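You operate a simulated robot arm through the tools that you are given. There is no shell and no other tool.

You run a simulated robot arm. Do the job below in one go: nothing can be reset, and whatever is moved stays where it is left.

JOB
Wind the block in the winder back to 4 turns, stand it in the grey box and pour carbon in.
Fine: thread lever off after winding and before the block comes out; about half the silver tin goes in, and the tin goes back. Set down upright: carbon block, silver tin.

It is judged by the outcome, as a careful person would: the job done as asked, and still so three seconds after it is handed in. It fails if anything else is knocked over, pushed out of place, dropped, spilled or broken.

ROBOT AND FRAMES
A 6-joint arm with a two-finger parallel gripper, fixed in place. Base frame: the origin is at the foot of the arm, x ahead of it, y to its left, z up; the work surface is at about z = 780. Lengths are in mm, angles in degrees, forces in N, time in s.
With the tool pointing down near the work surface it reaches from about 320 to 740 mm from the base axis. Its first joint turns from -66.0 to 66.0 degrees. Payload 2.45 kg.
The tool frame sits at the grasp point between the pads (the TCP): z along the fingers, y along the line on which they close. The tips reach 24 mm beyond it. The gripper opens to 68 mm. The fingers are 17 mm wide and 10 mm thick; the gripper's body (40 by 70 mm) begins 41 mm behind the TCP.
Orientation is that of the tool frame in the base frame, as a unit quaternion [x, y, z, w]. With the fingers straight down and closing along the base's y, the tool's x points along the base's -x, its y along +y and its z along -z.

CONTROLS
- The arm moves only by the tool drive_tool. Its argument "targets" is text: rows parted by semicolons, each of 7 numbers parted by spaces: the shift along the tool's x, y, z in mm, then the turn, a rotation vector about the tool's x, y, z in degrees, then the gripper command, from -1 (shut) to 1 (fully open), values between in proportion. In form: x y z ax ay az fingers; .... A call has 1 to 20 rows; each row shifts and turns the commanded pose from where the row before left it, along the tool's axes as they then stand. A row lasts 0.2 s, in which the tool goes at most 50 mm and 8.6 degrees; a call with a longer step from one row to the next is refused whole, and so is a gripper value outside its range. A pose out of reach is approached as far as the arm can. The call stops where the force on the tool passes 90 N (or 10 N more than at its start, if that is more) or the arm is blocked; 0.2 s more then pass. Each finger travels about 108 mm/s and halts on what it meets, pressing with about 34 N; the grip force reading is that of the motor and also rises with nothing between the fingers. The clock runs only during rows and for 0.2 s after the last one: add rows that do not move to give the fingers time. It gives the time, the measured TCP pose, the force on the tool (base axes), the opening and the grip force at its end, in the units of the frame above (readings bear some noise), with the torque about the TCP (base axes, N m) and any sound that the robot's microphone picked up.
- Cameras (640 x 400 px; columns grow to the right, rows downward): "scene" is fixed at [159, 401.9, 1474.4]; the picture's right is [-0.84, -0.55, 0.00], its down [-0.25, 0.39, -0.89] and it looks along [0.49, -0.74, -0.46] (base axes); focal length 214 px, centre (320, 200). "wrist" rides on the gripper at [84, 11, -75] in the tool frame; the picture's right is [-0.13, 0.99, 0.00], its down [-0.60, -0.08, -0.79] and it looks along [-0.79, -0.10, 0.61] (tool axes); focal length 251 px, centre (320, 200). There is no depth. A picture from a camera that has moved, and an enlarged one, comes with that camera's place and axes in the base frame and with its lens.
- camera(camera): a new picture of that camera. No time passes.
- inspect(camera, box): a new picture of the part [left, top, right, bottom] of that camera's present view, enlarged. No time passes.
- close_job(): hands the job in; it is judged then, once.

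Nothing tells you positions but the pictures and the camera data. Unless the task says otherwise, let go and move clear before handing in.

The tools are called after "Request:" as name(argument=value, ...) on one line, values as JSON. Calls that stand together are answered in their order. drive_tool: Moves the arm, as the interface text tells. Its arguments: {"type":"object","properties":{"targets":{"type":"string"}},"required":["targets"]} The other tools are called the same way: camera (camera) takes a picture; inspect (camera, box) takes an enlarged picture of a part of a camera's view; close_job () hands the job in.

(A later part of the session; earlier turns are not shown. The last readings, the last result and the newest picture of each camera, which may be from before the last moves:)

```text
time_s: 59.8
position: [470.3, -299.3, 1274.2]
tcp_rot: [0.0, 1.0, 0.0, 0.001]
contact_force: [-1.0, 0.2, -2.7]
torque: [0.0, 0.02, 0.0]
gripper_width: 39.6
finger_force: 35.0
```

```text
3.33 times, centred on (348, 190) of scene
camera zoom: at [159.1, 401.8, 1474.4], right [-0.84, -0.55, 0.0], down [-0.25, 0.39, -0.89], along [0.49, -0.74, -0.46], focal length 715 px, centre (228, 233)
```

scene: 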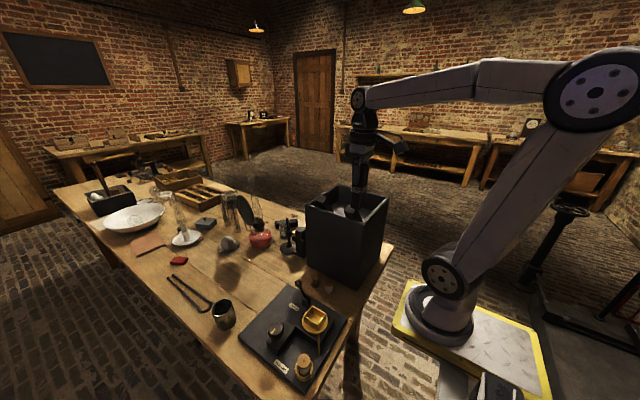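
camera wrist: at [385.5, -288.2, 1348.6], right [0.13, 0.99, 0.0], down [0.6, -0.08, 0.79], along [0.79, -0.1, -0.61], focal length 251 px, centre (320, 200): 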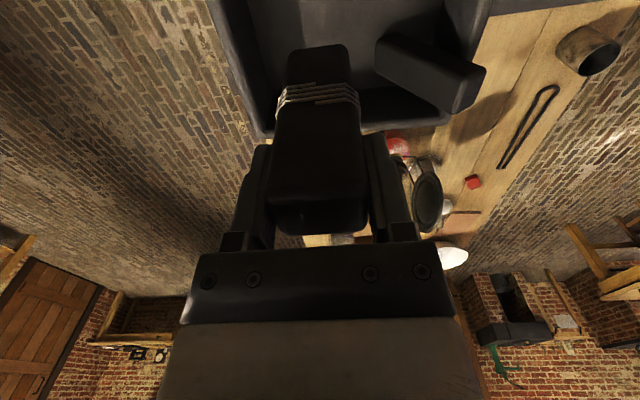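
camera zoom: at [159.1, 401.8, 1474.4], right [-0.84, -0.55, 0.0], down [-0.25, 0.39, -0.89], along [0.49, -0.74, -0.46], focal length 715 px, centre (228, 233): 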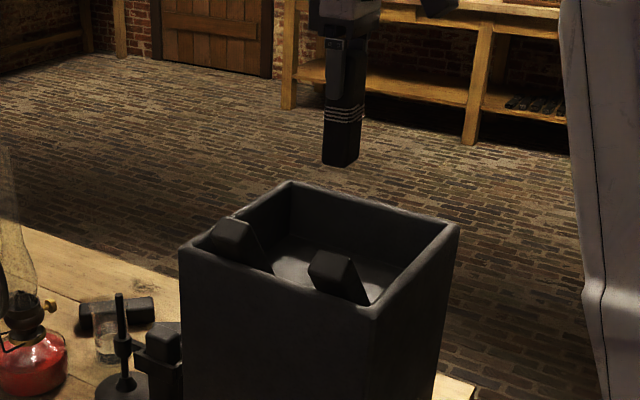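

The spot is clear. Lowering towards the floor of the box, then in small steps until contact.

Request:
drive_tool(targets="0 0 40 0 0 0 -0.3; 0 0 40 0 0 0 -0.3; 0 0 30 0 0 0 -0.3; 0 0 10 0 0 0 -0.3; 0 0 0 0 0 0 -0.3")

Request:
inspect(camera="scene", box=[305, 150, 400, 240])

Request:
camera(camera="wrist")

```text
time_s: 61.0
position: [470.6, -297.6, 1153.2]
tcp_rot: [0.0, 1.0, -0.001, 0.001]
contact_force: [-0.9, 0.2, -2.6]
torque: [0.02, 0.0, 0.04]
gripper_width: 39.8
finger_force: 34.1
```

```text
4.44 times, centred on (352, 195) of scene
camera zoom: at [159.1, 401.8, 1474.4], right [-0.84, -0.55, 0.0], down [-0.25, 0.39, -0.89], along [0.49, -0.74, -0.46], focal length 953 px, centre (176, 222)
```

zoom: 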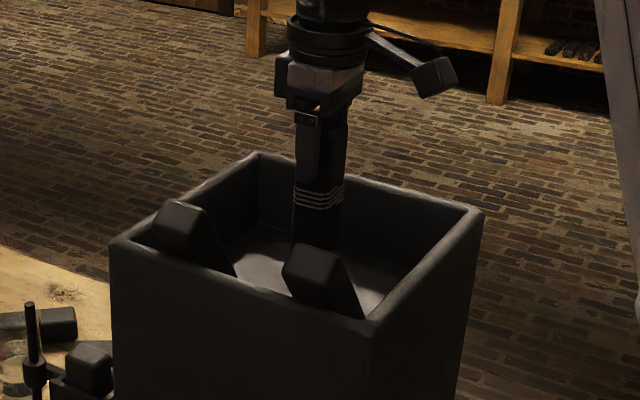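

```text
taken
camera wrist: at [385.6, -287.2, 1227.7], right [0.13, 0.99, 0.0], down [0.6, -0.08, 0.79], along [0.79, -0.1, -0.61], focal length 251 px, centre (320, 200)
```

wrist: 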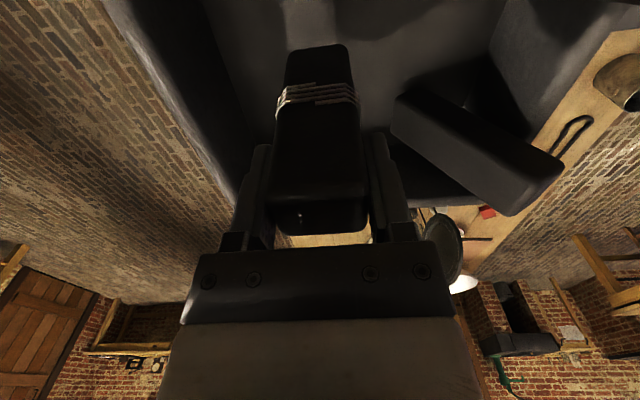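

The block is inside the box above clear floor. Lowering in small steps.

Request:
drive_tool(targets="0 0 4 0 0 0 -0.3; 0 0 4 0 0 0 -0.3; 0 0 3 0 0 0 -0.3; 0 0 3 0 0 0 -0.3; 0 0 0 0 0 0 -0.3")

Request:
drive_tool(targets="0 0 2 0 0 0 -0.3; 0 0 2 0 0 0 -0.3; 0 0 2 0 0 0 -0.3; 0 0 0 0 0 0 -0.3")

```text
time_s: 62.2
position: [471.4, -298.7, 1139.5]
tcp_rot: [0.0, 1.0, 0.0, 0.0]
contact_force: [0.6, -0.2, -1.9]
torque: [-0.04, -0.01, -0.01]
gripper_width: 39.7
finger_force: 34.1
```

```text
time_s: 63.2
position: [471.0, -297.3, 1133.9]
tcp_rot: [0.0, 1.0, 0.001, 0.001]
contact_force: [0.4, -0.2, -3.2]
torque: [-0.02, -0.02, -0.03]
gripper_width: 39.6
finger_force: 34.0
```

No contact yet at TCP 1134. Continuing gently.

Request:
drive_tool(targets="0 0 2 0 0 0 -0.3; 0 0 2 0 0 0 -0.3; 0 0 0 0 0 0 -0.3")

Request:
inspect(camera="wrist", box=[240, 20, 400, 120])

Request:
inspect(camera="scene", box=[315, 160, 395, 230])

```text
time_s: 64.0
position: [470.7, -298.9, 1129.1]
tcp_rot: [0.0, 1.0, 0.001, 0.002]
contact_force: [0.0, -0.1, -1.7]
torque: [-0.01, 0.0, -0.02]
gripper_width: 39.8
finger_force: 34.5
```

```text
4.00 times, centred on (320, 70) of wrist
camera zoom: at [386.5, -287.0, 1203.4], right [0.13, 0.99, 0.0], down [0.6, -0.08, 0.79], along [0.79, -0.1, -0.61], focal length 1006 px, centre (320, 720)
```

zoom: 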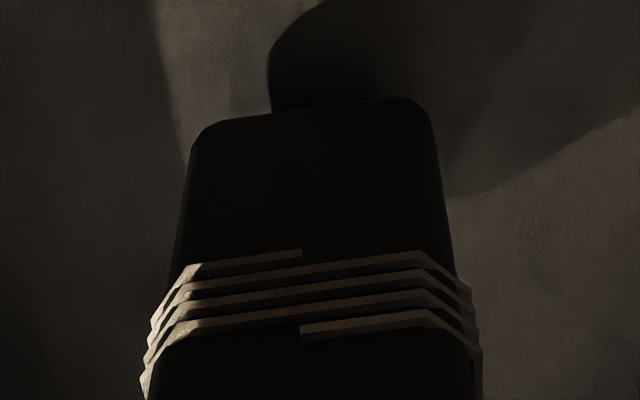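

```text
5.71 times, centred on (355, 195) of scene
camera zoom: at [159.1, 401.8, 1474.4], right [-0.84, -0.55, 0.0], down [-0.25, 0.39, -0.89], along [0.49, -0.74, -0.46], focal length 1226 px, centre (120, 229)
```

zoom: 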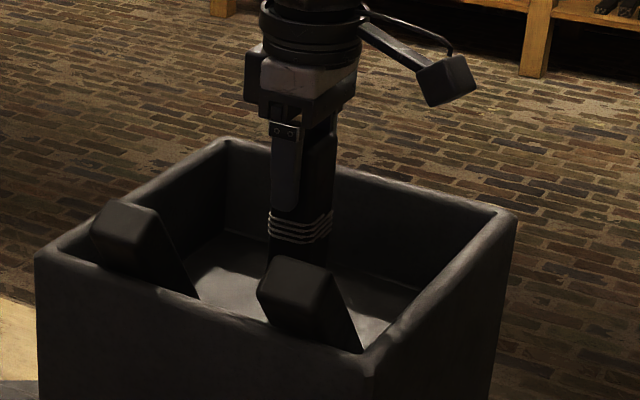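

Still hanging free. Continuing down with force checks.

Request:
drive_tool(targets="0 0 2 0 0 0 -0.3; 0 0 2 0 0 0 -0.3; 0 0 0 0 0 0 -0.3")

Request:
drive_tool(targets="0 0 2 0 0 0 -0.3; 0 0 2 0 0 0 -0.3; 0 0 0 0 0 0 -0.3")

Request:
inspect(camera="wrist", box=[240, 20, 400, 120])

```text
time_s: 64.8
position: [470.9, -299.1, 1125.9]
tcp_rot: [0.001, 1.0, 0.0, 0.001]
contact_force: [0.0, 0.5, -3.1]
torque: [0.01, -0.04, -0.01]
gripper_width: 39.7
finger_force: 34.0
```

```text
time_s: 65.6
position: [470.8, -299.0, 1121.8]
tcp_rot: [-0.001, 1.0, 0.0, 0.001]
contact_force: [-0.2, 0.0, -3.0]
torque: [0.0, 0.04, -0.03]
gripper_width: 39.8
finger_force: 34.2
```

```text
4.00 times, centred on (320, 70) of wrist
camera zoom: at [385.8, -287.5, 1196.2], right [0.13, 0.99, 0.0], down [0.6, -0.08, 0.79], along [0.79, -0.1, -0.61], focal length 1006 px, centre (320, 720)
```

zoom: 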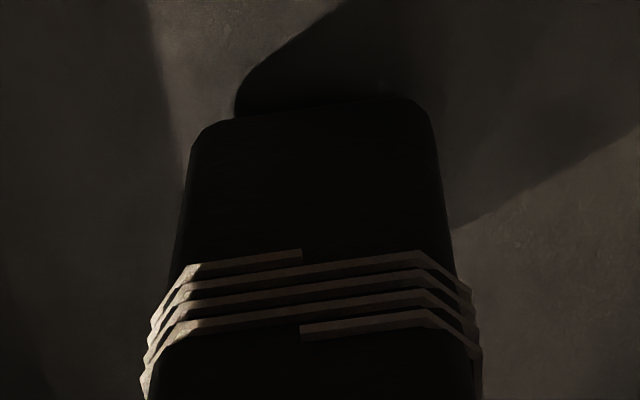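

The shadow is closing in; about 7 mm remain. Continuing.

Request:
drive_tool(targets="0 0 2 0 0 0 -0.3; 0 0 2 0 0 0 -0.3; 0 0 0 0 0 0 -0.3")

Request:
drive_tool(targets="0 0 1 0 0 0 -0.3; 0 0 1 0 0 0 -0.3; 0 0 0 0 0 0 -0.3")

Request:
drive_tool(targets="0 0 1 0 0 0 -0.3; 0 0 1 0 0 0 -0.3; 0 0 0 0 0 0 -0.3")

Request:
inspect(camera="wrist", box=[240, 20, 400, 120])

```text
time_s: 66.4
position: [470.3, -298.1, 1117.0]
tcp_rot: [0.0, 1.0, 0.0, 0.002]
contact_force: [0.1, 1.0, -2.3]
torque: [-0.01, -0.02, 0.02]
gripper_width: 39.8
finger_force: 34.2
```

```text
time_s: 67.2
position: [470.4, -297.3, 1116.3]
tcp_rot: [0.0, 1.0, 0.0, 0.001]
contact_force: [-0.3, 0.5, 0.3]
torque: [0.06, 0.07, -0.01]
gripper_width: 39.6
finger_force: 34.0
```

```text
time_s: 68.0
position: [470.7, -298.1, 1115.7]
tcp_rot: [-0.001, 1.0, -0.001, 0.003]
contact_force: [-3.0, 6.4, 23.2]
torque: [0.56, 0.66, -0.09]
gripper_width: 39.9
finger_force: 34.1
```

```text
4.00 times, centred on (320, 70) of wrist
camera zoom: at [385.5, -286.9, 1189.8], right [0.13, 0.99, 0.0], down [0.6, -0.08, 0.8], along [0.79, -0.1, -0.61], focal length 1006 px, centre (320, 720)
```

zoom: 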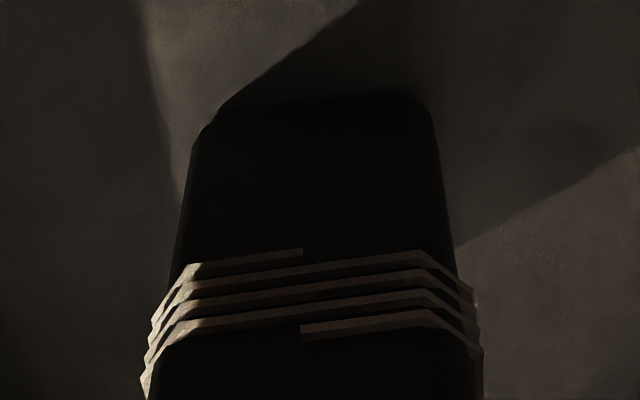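

The floor is reached (+23 N). I'll relieve the pressure by about 1.5 mm and open the fingers gently.

Request:
drive_tool(targets="0 0 -1.5 0 0 0 -0.3; 0 0 0 0 0 0 -0.3")

Request:
drive_tool(targets="0 0 0 0 0 0 0.2; 0 0 0 0 0 0 0.3; 0 0 0 0 0 0 0.6; 0 0 0 0 0 0 1; 0 0 0 0 0 0 1")

Request:
camera(camera="wrist")

Request:
inspect(camera="scene", box=[315, 160, 395, 230])

```text
time_s: 68.6
position: [470.4, -298.5, 1115.4]
tcp_rot: [0.0, 1.0, -0.001, 0.003]
contact_force: [4.0, 1.4, 18.6]
torque: [0.25, 0.03, -0.03]
gripper_width: 39.8
finger_force: 34.2
```

```text
time_s: 69.8
position: [470.1, -297.3, 1114.8]
tcp_rot: [0.0, 1.0, 0.0, 0.001]
contact_force: [-0.4, -0.4, 0.3]
torque: [0.05, 0.0, 0.01]
gripper_width: 68.0
finger_force: 0.1
```

```text
taken
camera wrist: at [385.1, -286.9, 1189.3], right [0.13, 0.99, 0.0], down [0.6, -0.08, 0.79], along [0.79, -0.1, -0.61], focal length 251 px, centre (320, 200)
```

wrist: 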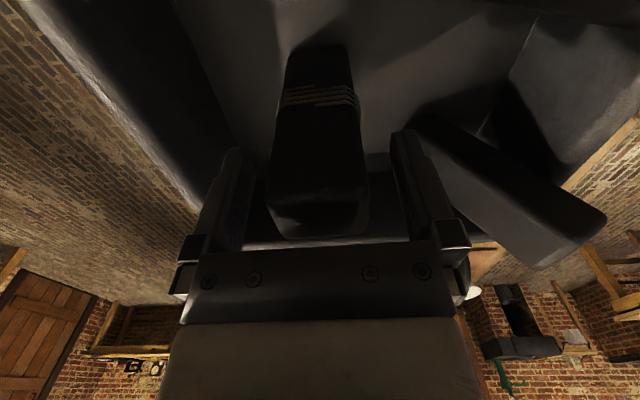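

```text
5.71 times, centred on (355, 195) of scene
camera zoom: at [159.0, 401.9, 1474.4], right [-0.84, -0.55, 0.0], down [-0.25, 0.39, -0.89], along [0.49, -0.74, -0.46], focal length 1226 px, centre (120, 229)
```

zoom: 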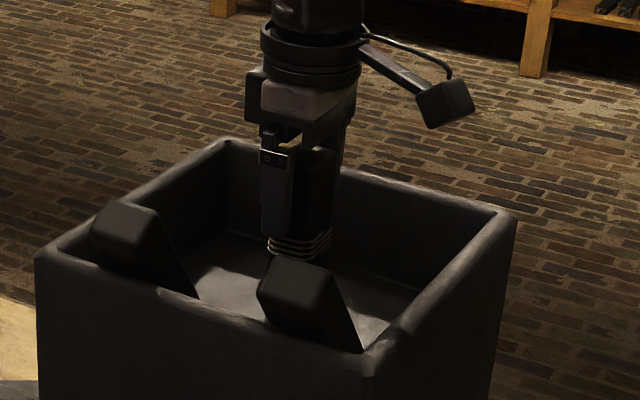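

The block stands by itself. I'm retracting straight up to look at it.

Request:
drive_tool(targets="0 0 -15 0 0 0 1; 0 0 -30 0 0 0 1; 0 0 -50 0 0 0 1; 0 0 -50 0 0 0 1; 0 0 -15 0 0 0 1; 0 0 0 0 0 0 1")

Request:
camera(camera="wrist")

Request:
inspect(camera="scene", box=[305, 160, 395, 235])

```text
time_s: 71.2
position: [470.3, -296.9, 1276.7]
tcp_rot: [0.0, 1.0, 0.0, 0.001]
contact_force: [0.3, 0.4, 0.7]
torque: [0.03, 0.0, 0.01]
gripper_width: 67.8
finger_force: 0.1
```

```text
taken
camera wrist: at [385.9, -286.0, 1351.3], right [0.13, 0.99, 0.0], down [0.6, -0.08, 0.79], along [0.79, -0.1, -0.61], focal length 251 px, centre (320, 200)
```

wrist: 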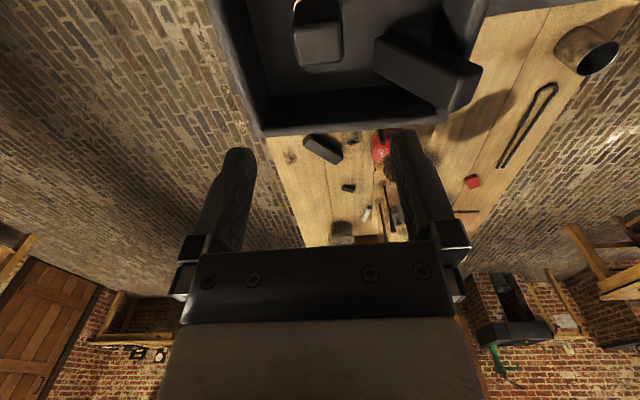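

```text
5.33 times, centred on (350, 198) of scene
camera zoom: at [159.0, 401.9, 1474.4], right [-0.84, -0.55, 0.0], down [-0.25, 0.39, -0.89], along [0.49, -0.74, -0.46], focal length 1144 px, centre (160, 213)
```

zoom: 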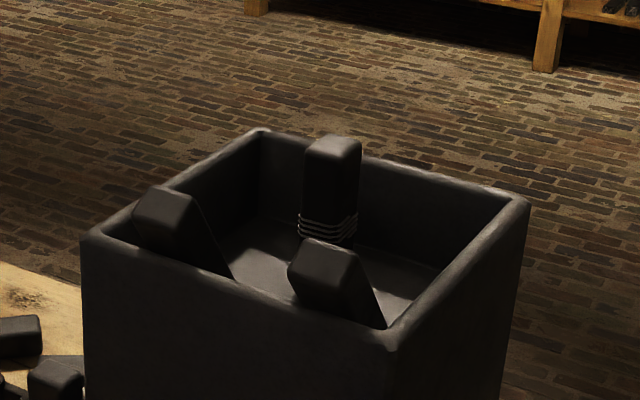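

The wound block is standing upright in the box. Next is the silver tin, so I'm examining it closely first.

Request:
inspect(camera="wrist", box=[540, 20, 640, 90])

Request:
inspect(camera="scene", box=[208, 294, 240, 332])

Request:
inspect(camera="wrist", box=[260, 0, 400, 140])

```text
5.71 times, centred on (590, 55) of wrist
camera zoom: at [385.9, -286.0, 1351.3], right [0.13, 0.99, 0.0], down [0.6, -0.08, 0.79], along [0.79, -0.1, -0.61], focal length 1437 px, centre (-1223, 1029)
```

zoom: 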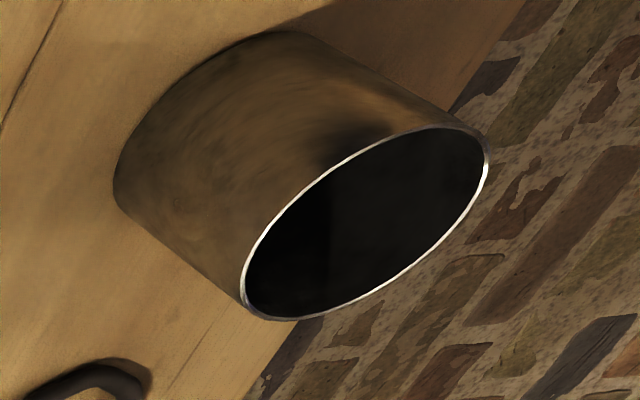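

```text
10.53 times, centred on (224, 313) of scene
camera zoom: at [159.0, 401.9, 1474.4], right [-0.84, -0.55, 0.0], down [-0.25, 0.39, -0.89], along [0.49, -0.74, -0.46], focal length 2258 px, centre (1330, -990)
```

zoom: 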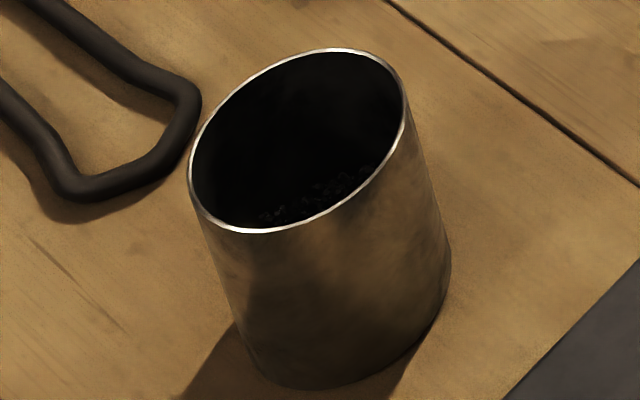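

```text
2.86 times, centred on (330, 70) of wrist
camera zoom: at [385.9, -286.0, 1351.3], right [0.13, 0.99, 0.0], down [0.6, -0.08, 0.79], along [0.79, -0.1, -0.61], focal length 718 px, centre (291, 571)
```

zoom: 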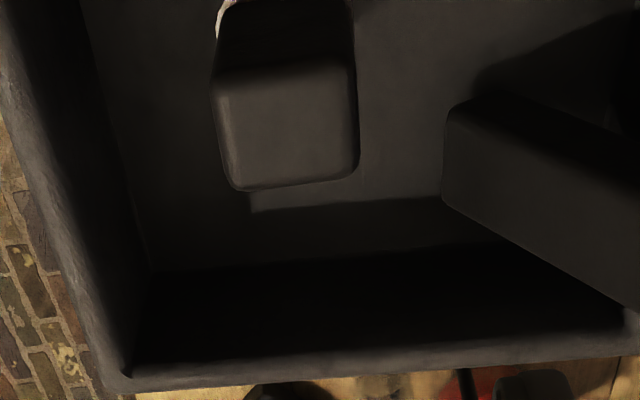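

The tin is roughly a third full of granules, so half will need a tilt beyond about 90°. Before taking the tin, I'll rehearse the pouring wrist motion empty above the box: yaw −90°, then tilt so the camera goes up.

Request:
drive_tool(targets="0 0 -20 0 0 -7.5 1; 0 0 -20 0 0 -7.5 1; 0 0 0 0 0 -7.5 1; 0 0 0 0 0 -7.5 1; 0 0 0 0 0 -7.5 1; 0 0 0 0 0 -7.5 1; 0 0 0 0 0 -7.5 1; 0 0 0 0 0 -7.5 1; 0 0 0 0 0 -7.5 1; 0 0 0 0 0 -7.5 1; 0 0 0 0 0 -7.5 1; 0 0 0 0 0 -7.5 1; 0 0 0 0 0 0 1")

Request:
drive_tool(targets="0 0 0 0 7.5 0 1; 0 0 0 0 7.5 0 1; 0 0 0 0 7.5 0 1; 0 0 0 0 7.5 0 1; 0 0 0 0 7.5 0 1; 0 0 0 0 7.5 0 1; 0 0 0 0 7.5 0 1; 0 0 0 0 7.5 0 1; 0 0 0 0 7.5 0 1; 0 0 0 0 7.5 0 1; 0 0 0 0 7.5 0 1; 0 0 0 0 7.5 0 1; 0 0 0 0 0 0 1")

Request:
camera(camera="scene")

```text
time_s: 74.0
position: [470.3, -298.3, 1315.2]
tcp_rot: [0.708, -0.706, 0.0, -0.001]
contact_force: [0.0, -0.4, 0.9]
torque: [-0.01, 0.03, 0.0]
gripper_width: 67.9
finger_force: 0.0
```

```text
time_s: 76.8
position: [469.0, -297.9, 1315.0]
tcp_rot: [0.499, -0.5, 0.5, 0.5]
contact_force: [-0.5, -0.9, -0.7]
torque: [0.01, 0.03, 0.0]
gripper_width: 68.0
finger_force: 0.1
```

```text
taken
```

scene: 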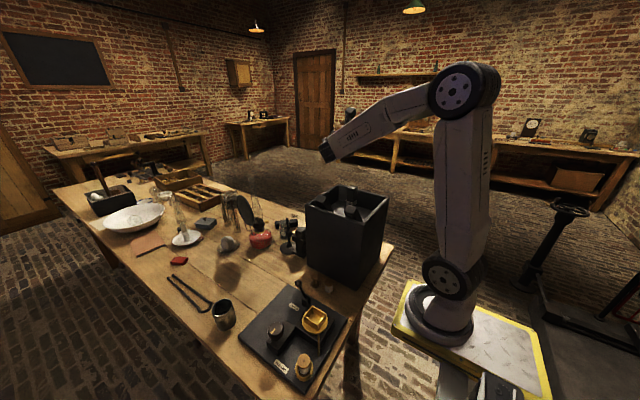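

90° works. Testing further tilt to 135°.

Request:
drive_tool(targets="0 0 0 0 7.5 0 1; 0 0 0 0 7.5 0 1; 0 0 0 0 7.5 0 1; 0 0 0 0 7.5 0 1; 0 0 0 0 7.5 0 1; 0 0 0 0 7.5 0 1; 0 0 0 0 0 0 1")

Request:
camera(camera="scene")

Request:
inspect(camera="scene", box=[295, 90, 420, 240])

Request:
camera(camera="wrist")

```text
time_s: 78.4
position: [470.5, -298.6, 1316.3]
tcp_rot: [0.27, -0.271, 0.654, 0.653]
contact_force: [0.1, 0.2, 0.5]
torque: [0.01, 0.0, -0.03]
gripper_width: 67.9
finger_force: 0.0
```

```text
taken
```

scene: 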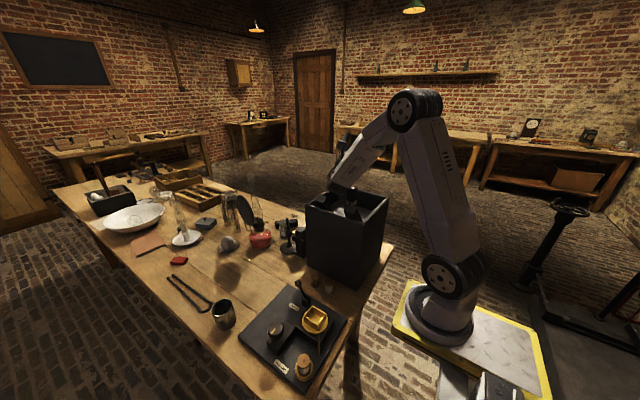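

```text
2.67 times, centred on (358, 165) of scene
camera zoom: at [159.0, 401.9, 1474.4], right [-0.84, -0.55, 0.0], down [-0.25, 0.39, -0.89], along [0.49, -0.74, -0.46], focal length 572 px, centre (220, 293)
```

zoom: 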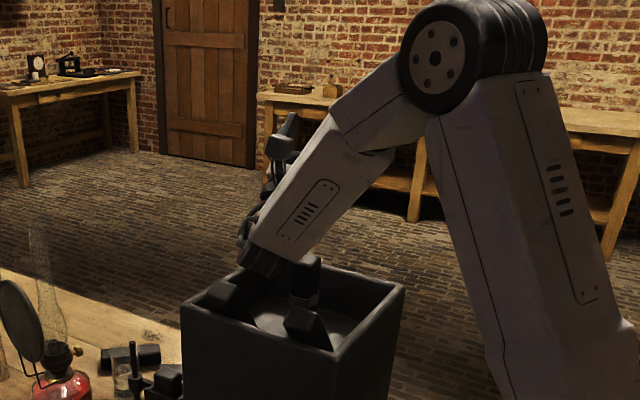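

```text
taken
camera wrist: at [458.9, -185.4, 1320.9], right [-0.99, -0.09, -0.09], down [0.08, 0.13, -0.99], along [0.1, -0.99, -0.12], focal length 251 px, centre (320, 200)
```

wrist: 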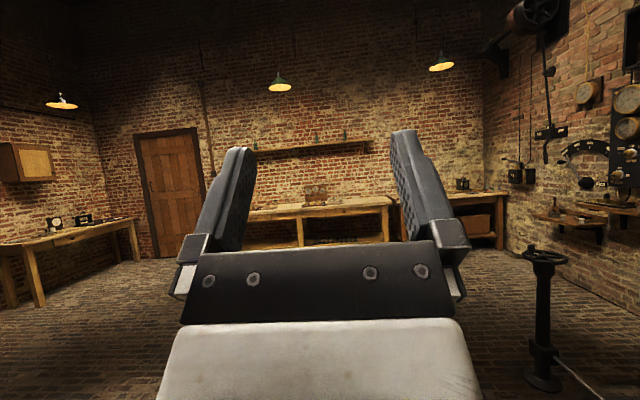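

135° is reachable with clearance, so that pour motion works. The tin's rim is about 62 mm across, centred near (665, 199) with rim z≈858. I'll level the tool and travel to above the tin at the same yaw.

Request:
drive_tool(targets="0 0 0 0 -7.5 0 1; 0 0 0 0 -7.5 0 1; 0 0 0 0 -7.5 0 1; 0 0 0 0 -7.5 0 1; 0 0 0 0 -7.5 0 1; 0 0 0 0 -7.5 0 1; 0 0 0 0 -7.5 0 1; 0 0 0 0 -7.5 0 1; 0 0 0 0 -7.5 0 1; 0 0 0 0 -7.5 0 1; 0 0 0 0 -7.5 0 1; 0 0 0 0 -7.5 0 1; 0 0 0 0 -7.5 0 1; 0 0 0 0 -7.5 0 1; 0 0 0 0 -7.5 0 1; 0 0 0 0 -7.5 0 1; 0 0 0 0 -7.5 0 1; 0 0 0 0 -7.5 0 1; 0 0 0 0 0 0 1")

Request:
drive_tool(targets="-45 -15 0 0 0 0 1; -45 -15 0 0 0 0 1; -45 -15 5 0 0 0 1; -45 -15 5 0 0 0 1; -45 -15 5 0 0 0 1; -45 -15 10 0 0 0 1; -45 -18 10 0 0 0 1; -45 -18 10 0 0 0 1; -45 -18 10 0 0 0 1; -45 -18 10 0 0 0 1; -25 -18 30 0 0 0 1; -22 -15 40 0 0 0 1; 0 0 0 0 0 0 1")

Request:
camera(camera="wrist")

Request:
camera(camera="scene")

```text
time_s: 82.4
position: [470.1, -298.6, 1316.0]
tcp_rot: [0.707, -0.707, 0.0, -0.002]
contact_force: [0.2, -0.5, 0.8]
torque: [0.01, 0.0, -0.02]
gripper_width: 68.0
finger_force: 0.0
```

```text
time_s: 85.2
position: [665.3, 198.7, 1178.3]
tcp_rot: [-0.707, 0.707, -0.001, 0.001]
contact_force: [0.0, 0.5, -0.4]
torque: [-0.01, -0.02, 0.02]
gripper_width: 68.3
finger_force: 0.0
```

```text
taken
camera wrist: at [654.5, 114.4, 1253.2], right [-0.99, 0.13, 0.0], down [0.08, 0.6, 0.79], along [0.1, 0.79, -0.61], focal length 251 px, centre (320, 200)
```

wrist: 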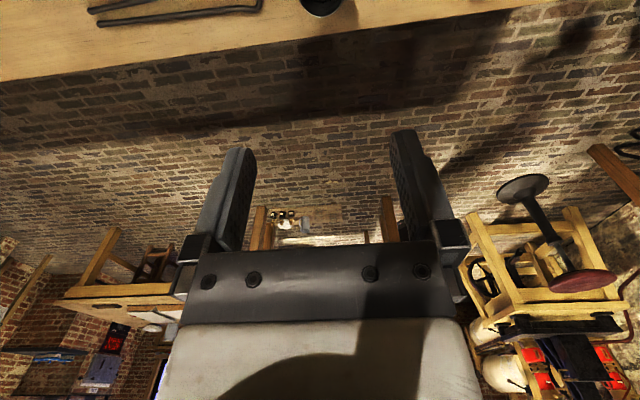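

```text
taken
```

scene: 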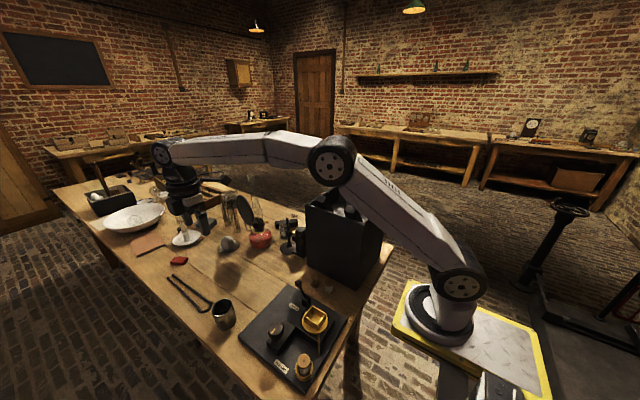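

I'm above the tin. Descending partway to refine alignment.

Request:
drive_tool(targets="0 0 45 0 0 0 1; 0 0 45 0 0 0 1; 0 0 45 0 0 0 1; 0 0 45 0 0 0 1; 0 0 38 0 0 0 1; 0 0 0 0 0 0 1")

Request:
camera(camera="wrist")

Request:
inspect(camera="wrist", box=[230, 0, 420, 120])

Request:
camera(camera="scene")

```text
time_s: 86.6
position: [665.0, 198.3, 963.0]
tcp_rot: [-0.707, 0.707, 0.0, 0.002]
contact_force: [0.0, 0.4, 0.5]
torque: [0.02, 0.01, -0.01]
gripper_width: 68.0
finger_force: 0.1
```

```text
taken
camera wrist: at [655.0, 113.5, 1036.5], right [-0.99, 0.13, 0.0], down [0.08, 0.6, 0.79], along [0.1, 0.79, -0.61], focal length 251 px, centre (320, 200)
```

wrist: 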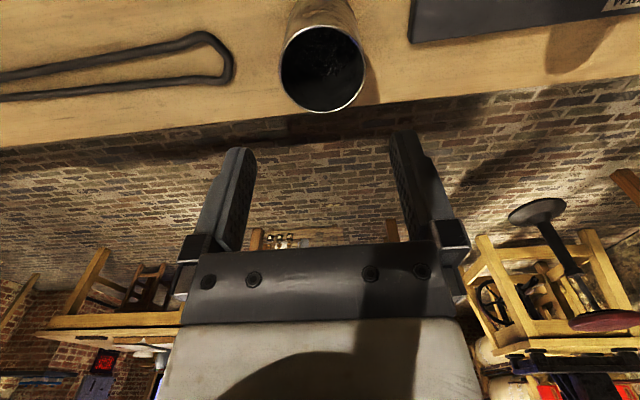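

```text
3.33 times, centred on (325, 60) of wrist
camera zoom: at [655.0, 113.5, 1036.5], right [-0.99, 0.13, 0.0], down [0.08, 0.6, 0.79], along [0.1, 0.79, -0.61], focal length 838 px, centre (303, 667)
```

zoom: 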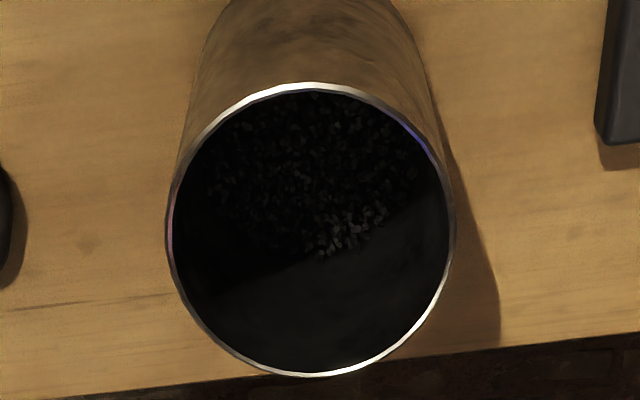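

```text
taken
```

scene: 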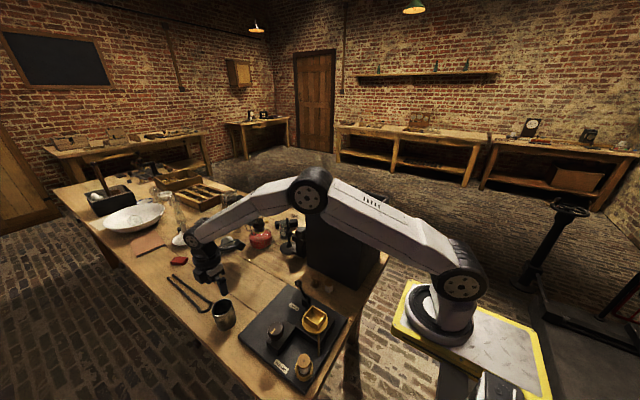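

The tin is well aligned and I can see the carbon granules inside. I'll go down until the tips are just above the rim and compare the gaps on each side.

Request:
drive_tool(targets="0 0 35 0 0 0 1; 0 0 33 0 0 0 1; 0 0 0 0 0 0 1")

Request:
inspect(camera="wrist", box=[220, 60, 420, 200])

Request:
inspect(camera="scene", box=[190, 260, 250, 335])

```text
time_s: 87.4
position: [665.9, 197.5, 895.2]
tcp_rot: [0.707, -0.707, 0.0, -0.001]
contact_force: [-0.5, -0.6, 0.1]
torque: [-0.01, 0.01, -0.01]
gripper_width: 68.1
finger_force: 0.1
```

```text
2.86 times, centred on (320, 130) of wrist
camera zoom: at [654.5, 114.4, 969.9], right [-0.99, 0.13, 0.0], down [0.08, 0.6, 0.79], along [0.1, 0.79, -0.61], focal length 718 px, centre (320, 400)
```

zoom: 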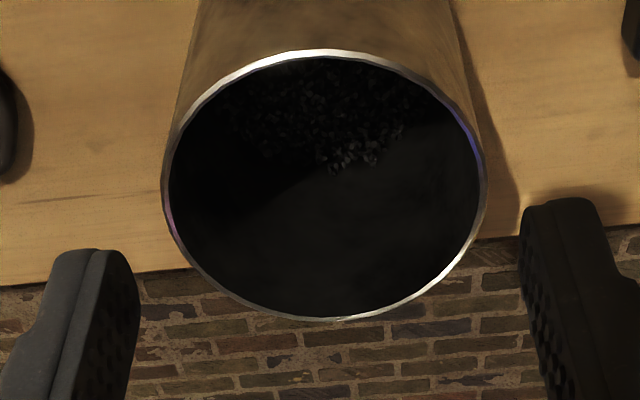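

```text
5.33 times, centred on (220, 298) of scene
camera zoom: at [159.0, 401.9, 1474.4], right [-0.84, -0.55, 0.0], down [-0.25, 0.39, -0.89], along [0.49, -0.74, -0.46], focal length 1144 px, centre (853, -320)
```

zoom: 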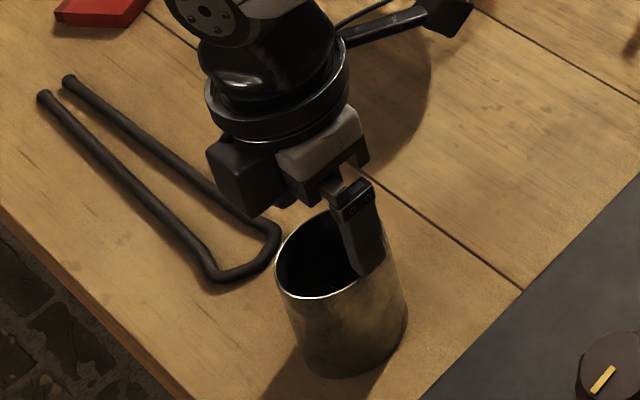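

The tin (61 mm across) sits almost exactly between the fingers. Small correction of about 1 mm in y and −1.5 mm in x of the tool, then descend slowly.

Request:
drive_tool(targets="-1.5 1 8 0 0 0 1; 0 0 0 0 0 0 1; 0 0 7 0 0 0 1; 0 0 7 0 0 0 1; 0 0 0 0 0 0 1")

Request:
inspect(camera="wrist", box=[220, 80, 420, 250])

Request:
inspect(camera="scene", box=[200, 280, 250, 335])

```text
time_s: 88.6
position: [664.6, 200.2, 873.0]
tcp_rot: [-0.707, 0.707, -0.001, 0.001]
contact_force: [-0.3, -0.6, 0.5]
torque: [-0.01, -0.01, 0.01]
gripper_width: 68.2
finger_force: 0.0
```

```text
2.35 times, centred on (320, 165) of wrist
camera zoom: at [653.0, 116.3, 947.1], right [-0.99, 0.13, 0.0], down [0.08, 0.6, 0.79], along [0.1, 0.79, -0.61], focal length 592 px, centre (320, 282)
```

zoom: 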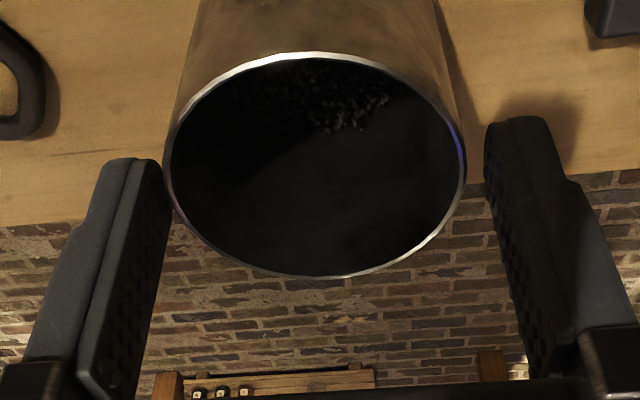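

```text
7.27 times, centred on (225, 308) of scene
camera zoom: at [159.0, 401.9, 1474.4], right [-0.84, -0.55, 0.0], down [-0.25, 0.39, -0.89], along [0.49, -0.74, -0.46], focal length 1560 px, centre (1011, -582)
```

zoom: 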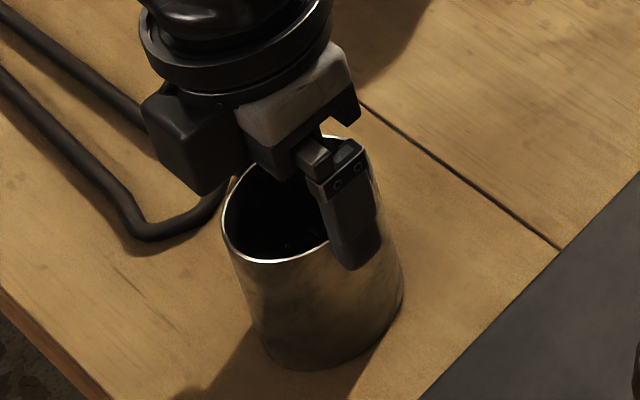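

The tips are passing alongside the rim with small clearance on both sides. Continuing down to TCP ≈ 845.

Request:
drive_tool(targets="0 -0.6 5 0 0 0 1; 0 0 5 0 0 0 1; 0 0 6 0 0 0 1; 0 0 6 0 0 0 1; 0 0 6 0 0 0 1; 0 0 0 0 0 0 1")

Request:
inspect(camera="wrist", box=[220, 100, 420, 260])

Request:
inspect(camera="scene", box=[200, 280, 250, 335])

```text
time_s: 90.0
position: [664.4, 200.0, 844.1]
tcp_rot: [-0.707, 0.707, 0.0, 0.001]
contact_force: [0.3, 0.0, 0.3]
torque: [-0.02, 0.0, 0.02]
gripper_width: 67.6
finger_force: 0.2
```

```text
2.50 times, centred on (320, 180) of wrist
camera zoom: at [653.9, 116.1, 918.9], right [-0.99, 0.13, 0.0], down [0.08, 0.6, 0.79], along [0.1, 0.79, -0.61], focal length 629 px, centre (320, 250)
```

zoom: 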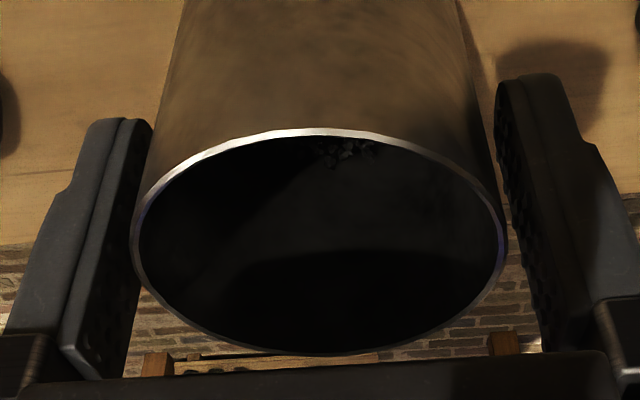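

```text
7.27 times, centred on (225, 308) of scene
camera zoom: at [159.0, 401.9, 1474.4], right [-0.84, -0.55, 0.0], down [-0.25, 0.39, -0.89], along [0.49, -0.74, -0.46], focal length 1560 px, centre (1011, -582)
```

zoom: 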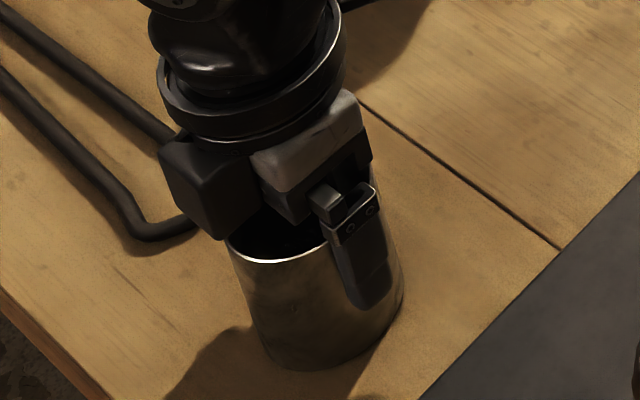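

The fingers straddle the tin with no contact. Closing now.

Request:
drive_tool(targets="0 0 0 0 0 0 0.85; 0 0 0 0 0 0 0.7; 0 0 0 0 0 0 0.4; 0 0 0 0 0 0 0.4; 0 0 0 0 0 0 0.4")

Request:
inspect(camera="wrist", box=[220, 100, 420, 260])

```text
time_s: 91.2
position: [665.2, 199.2, 844.7]
tcp_rot: [0.707, -0.707, 0.001, -0.001]
contact_force: [-0.3, 0.1, 1.2]
torque: [0.04, 0.01, 0.02]
gripper_width: 57.6
finger_force: 33.9
```

```text
2.50 times, centred on (320, 180) of wrist
camera zoom: at [653.8, 116.1, 918.9], right [-0.99, 0.13, 0.0], down [0.08, 0.6, 0.79], along [0.1, 0.79, -0.61], focal length 629 px, centre (320, 250)
```

zoom: 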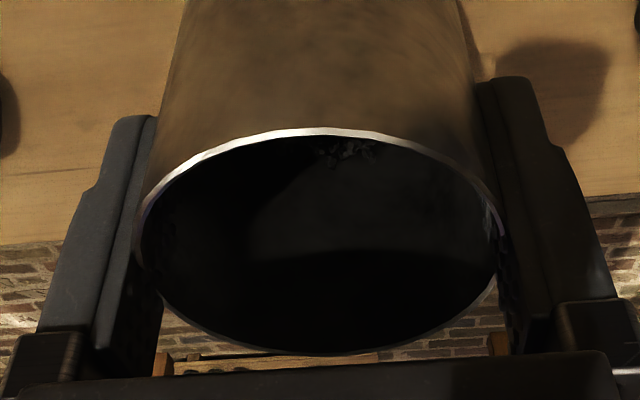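

The tin is gripped at 57.6 mm. Lifting gently and checking the weight.

Request:
drive_tool(targets="0 0 -4 0 0 0 0.4; 0 0 -8 0 0 0 0.4; 0 0 -12 0 0 0 0.4; 0 0 0 0 0 0 0.4")

Request:
drive_tool(targets="0 0 0 0 0 0 0.4")

Request:
drive_tool(targets="0 0 0 0 0 0 0.4")

Request:
drive_tool(targets="0 0 0 0 0 0 0.4")

Request:
inspect(camera="scene", box=[200, 270, 260, 340])

```text
time_s: 92.2
position: [666.1, 200.5, 867.9]
tcp_rot: [-0.707, 0.707, -0.001, 0.001]
contact_force: [-0.3, 0.0, -0.5]
torque: [-0.01, -0.02, 0.02]
gripper_width: 57.7
finger_force: 34.6
```

```text
time_s: 92.6
position: [665.5, 201.4, 867.0]
tcp_rot: [0.707, -0.707, 0.0, -0.001]
contact_force: [-0.2, 0.6, -0.4]
torque: [0.01, -0.03, -0.04]
gripper_width: 57.7
finger_force: 34.0
```

```text
time_s: 93.0
position: [665.0, 200.6, 867.5]
tcp_rot: [-0.707, 0.707, 0.0, 0.0]
contact_force: [0.5, 0.1, -2.0]
torque: [0.0, -0.03, 0.02]
gripper_width: 57.6
finger_force: 33.9
```

```text
time_s: 93.4
position: [666.0, 199.9, 867.7]
tcp_rot: [-0.707, 0.707, -0.001, 0.0]
contact_force: [-0.3, 0.0, -0.9]
torque: [0.01, 0.0, 0.0]
gripper_width: 57.3
finger_force: 33.9
```

```text
5.71 times, centred on (230, 305) of scene
camera zoom: at [159.0, 401.9, 1474.4], right [-0.84, -0.55, 0.0], down [-0.25, 0.39, -0.89], along [0.49, -0.74, -0.46], focal length 1226 px, centre (834, -400)
```

zoom: 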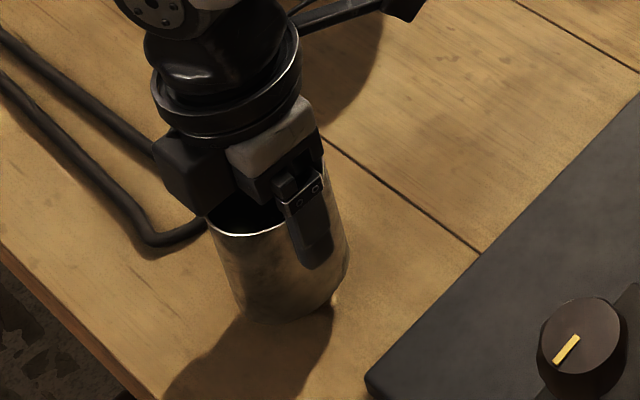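

The tin is off the table. I'll carry it upright, slowly, up and over the box beside the standing block, at about (515, −320).

Request:
drive_tool(targets="0 0 -20 0 0 0 0.4; 0 0 -35 0 0 0 0.4; 0 0 -40 0 0 0 0.4; 0 0 -40 0 0 0 0.4; 0 0 -40 0 0 0 0.4; 0 0 -40 0 0 0 0.4; 0 0 -40 0 0 0 0.4; 0 0 -40 0 0 0 0.4; 0 0 -40 0 0 0 0.4; 0 0 -35 0 0 0 0.4; 0 0 -35 0 0 0 0.4; 0 0 -20 0 0 0 0.4; 0 0 0 0 0 0 0.4")

Request:
drive_tool(targets="15 4 0 0 0 0 0.4; 30 9 0 0 0 0 0.4; 37 11 0 0 0 0 0.4; 37 11 0 0 0 0 0.4; 37 11 0 0 0 0 0.4; 37 11 0 0 0 0 0.4; 37 11 0 0 0 0 0.4; 37 11 0 0 0 0 0.4; 37 11 0 0 0 0 0.4; 37 11 0 0 0 0 0.4; 37 11 0 0 0 0 0.4; 37 11 0 0 0 0 0.4; 37 11 0 0 0 0 0.4; 30 9 0 0 0 0 0.4; 25 6 0 0 0 0 0.4; 13 3 0 0 0 0 0.4; 0 0 0 0 0 0 0.4")

Request:
camera(camera="scene")

Request:
camera(camera="wrist")

```text
time_s: 96.2
position: [661.5, 200.2, 1288.0]
tcp_rot: [0.708, -0.706, 0.001, -0.001]
contact_force: [-0.1, 0.0, -0.5]
torque: [0.02, -0.01, 0.0]
gripper_width: 57.1
finger_force: 34.6
out of reach, approached as far as the arm can: row 12
```

```text
time_s: 99.8
position: [510.6, -321.3, 1286.7]
tcp_rot: [0.708, -0.707, 0.001, -0.001]
contact_force: [0.0, -0.6, -1.3]
torque: [0.02, 0.0, -0.01]
gripper_width: 57.0
finger_force: 33.5
```

```text
taken
```

scene: 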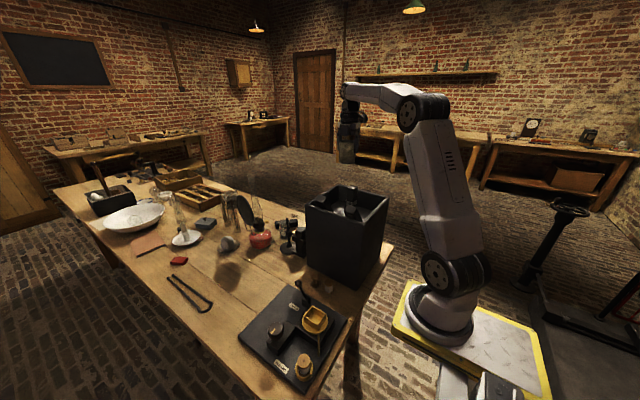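

```text
taken
camera wrist: at [499.5, -405.1, 1361.7], right [-0.99, 0.13, 0.0], down [0.08, 0.6, 0.79], along [0.1, 0.79, -0.61], focal length 251 px, centre (320, 200)
```

wrist: 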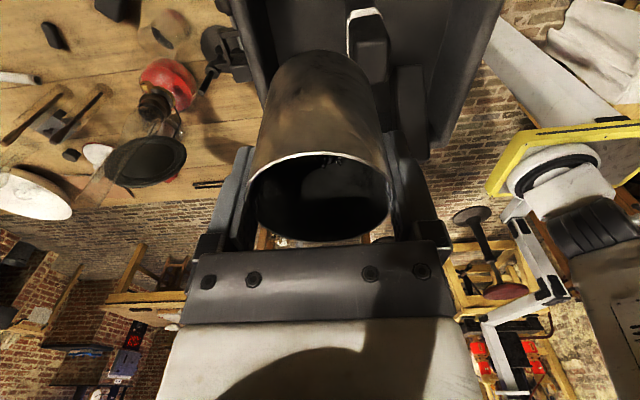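

The tin is above the box, upright. I'm tilting slowly to 75° first; nothing should flow yet.

Request:
drive_tool(targets="0 0 0 0 4 0 0.4; 0 0 0 0 5 0 0.4; 0 0 0 0 5 0 0.4; 0 0 0 0 5 0 0.4; 0 0 0 0 5 0 0.4; 0 0 0 0 5 0 0.4; 0 0 0 0 5 0 0.4; 0 0 0 0 5 0 0.4; 0 0 0 0 5 0 0.4; 0 0 0 0 5 0 0.4; 0 0 0 0 5 0 0.4; 0 0 0 0 5 0 0.4; 0 0 0 0 5 0 0.4; 0 0 0 0 5 0 0.4; 0 0 0 0 3 0 0.4; 0 0 0 0 3 0 0.4; 0 0 0 0 0 0 0.4")

Request:
camera(camera="wrist")

Request:
inspect(camera="wrist", box=[220, 60, 420, 250])

Request:
inspect(camera="scene", box=[295, 90, 420, 240])

```text
time_s: 103.4
position: [509.6, -321.4, 1288.6]
tcp_rot: [-0.56, 0.562, -0.431, -0.43]
contact_force: [-0.1, 0.1, -1.6]
torque: [0.04, 0.0, 0.0]
gripper_width: 56.9
finger_force: 34.0
```

```text
taken
camera wrist: at [499.1, -269.4, 1387.9], right [-0.99, 0.03, -0.13], down [0.08, 0.92, -0.38], along [0.1, -0.39, -0.92], focal length 251 px, centre (320, 200)
```

wrist: 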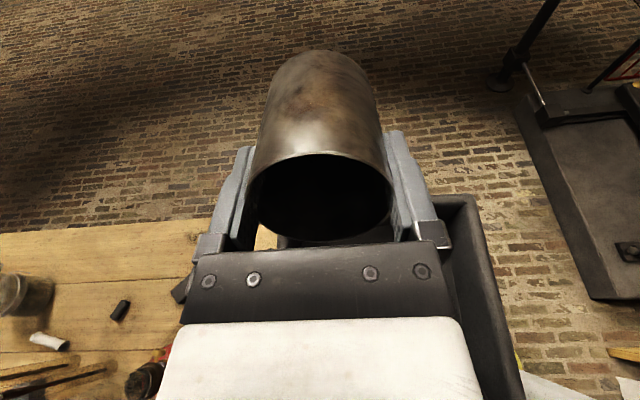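

```text
2.11 times, centred on (320, 155) of wrist
camera zoom: at [499.1, -269.4, 1387.9], right [-0.99, 0.03, -0.13], down [0.08, 0.92, -0.38], along [0.1, -0.39, -0.92], focal length 529 px, centre (320, 295)
```

zoom: 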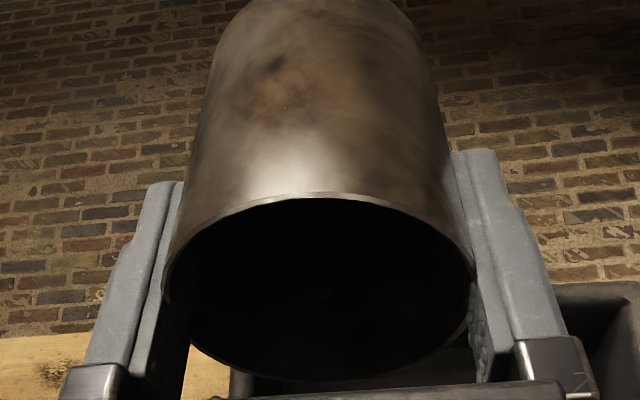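

```text
2.67 times, centred on (358, 165) of scene
camera zoom: at [159.0, 401.9, 1474.4], right [-0.84, -0.55, 0.0], down [-0.25, 0.39, -0.89], along [0.49, -0.74, -0.46], focal length 572 px, centre (220, 293)
```

zoom: 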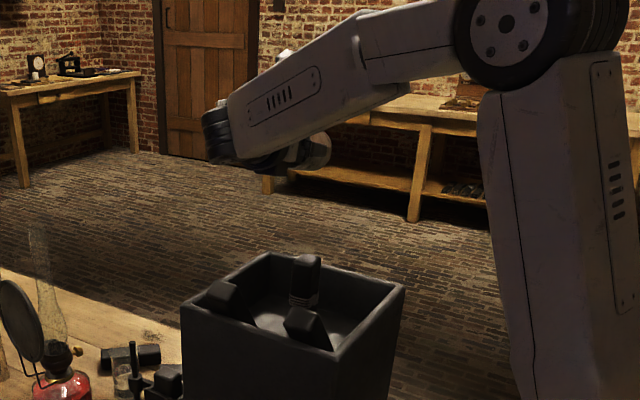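

Tilted to 75° with nothing out yet. I'll lower a bit and go to 85°, then creep.

Request:
drive_tool(targets="-19.3 0 5.2 0 0 0 0.4; 0 0 0 0 4 0 0.4; 0 0 0 0 4 0 0.4; 0 0 0 0 2 0 0.4; 0 0 0 0 0 0 0.4")

Request:
inspect(camera="wrist", box=[220, 60, 420, 250])

Request:
inspect(camera="scene", box=[305, 170, 395, 235])

```text
time_s: 104.6
position: [510.6, -319.3, 1268.0]
tcp_rot: [-0.521, 0.522, -0.478, -0.477]
contact_force: [0.1, 0.1, -1.0]
torque: [0.04, 0.02, 0.0]
gripper_width: 57.0
finger_force: 33.6
```

```text
2.11 times, centred on (320, 155) of wrist
camera zoom: at [499.0, -253.1, 1357.5], right [-0.99, 0.01, -0.13], down [0.08, 0.84, -0.53], along [0.1, -0.54, -0.84], focal length 529 px, centre (320, 295)
```

zoom: 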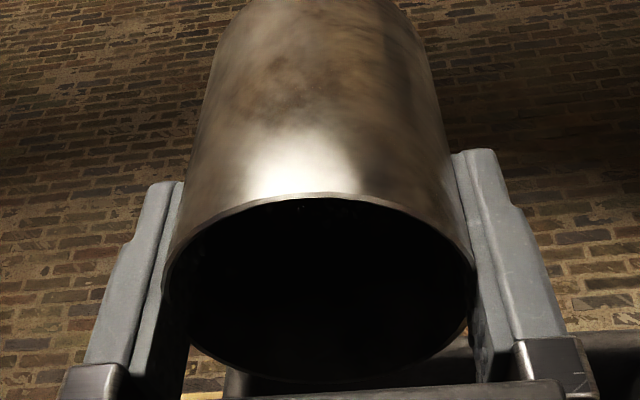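

```text
6.15 times, centred on (350, 202) of scene
camera zoom: at [159.0, 401.9, 1474.4], right [-0.84, -0.55, 0.0], down [-0.25, 0.39, -0.89], along [0.49, -0.74, -0.46], focal length 1320 px, centre (135, 185)
```

zoom: 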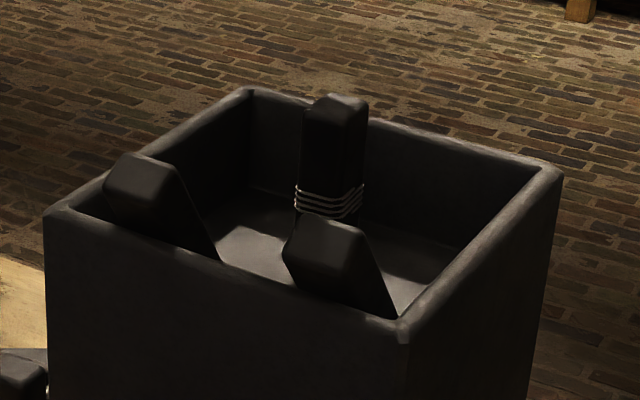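

No flow visible at 85°. Creeping up by 2–3° at a time.

Request:
drive_tool(targets="0 0 0 0 1.5 0 0.4; 0 0 0 0 1.5 0 0.4; 0 0 0 0 0 0 0.4; 0 0 0 0 0 0 0.4")

Request:
inspect(camera="scene", box=[305, 170, 395, 235])

Request:
inspect(camera="wrist", box=[260, 140, 380, 245])

```text
time_s: 105.6
position: [510.2, -320.2, 1268.9]
tcp_rot: [-0.509, 0.51, -0.491, -0.49]
contact_force: [-0.4, 0.7, -0.6]
torque: [0.06, 0.02, -0.02]
gripper_width: 57.0
finger_force: 33.8
```

```text
6.15 times, centred on (350, 202) of scene
camera zoom: at [159.0, 401.9, 1474.4], right [-0.84, -0.55, 0.0], down [-0.25, 0.39, -0.89], along [0.49, -0.74, -0.46], focal length 1320 px, centre (135, 185)
```

zoom: 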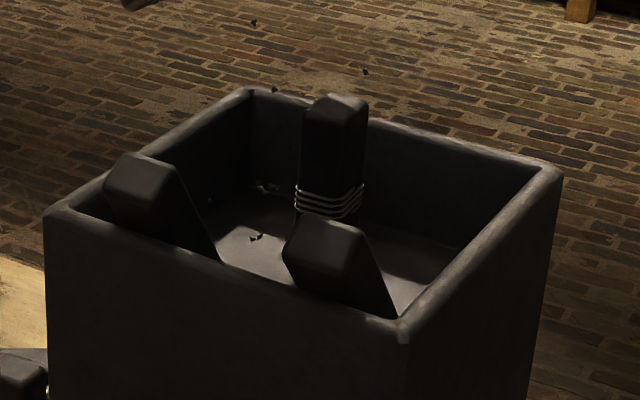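

```text
3.81 times, centred on (320, 192) of wrist
camera zoom: at [499.2, -248.5, 1354.7], right [-0.99, 0.0, -0.13], down [0.08, 0.81, -0.58], along [0.1, -0.58, -0.81], focal length 958 px, centre (320, 229)
```

zoom: 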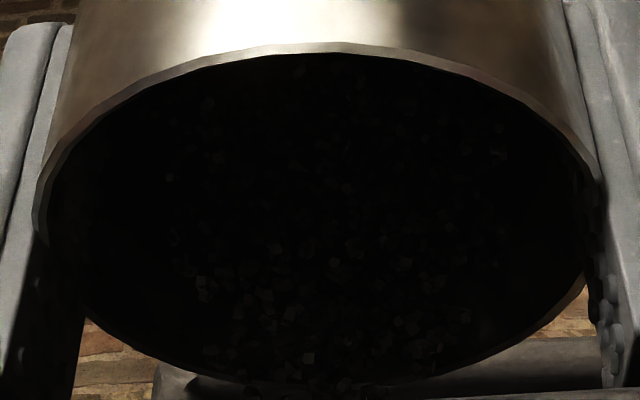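

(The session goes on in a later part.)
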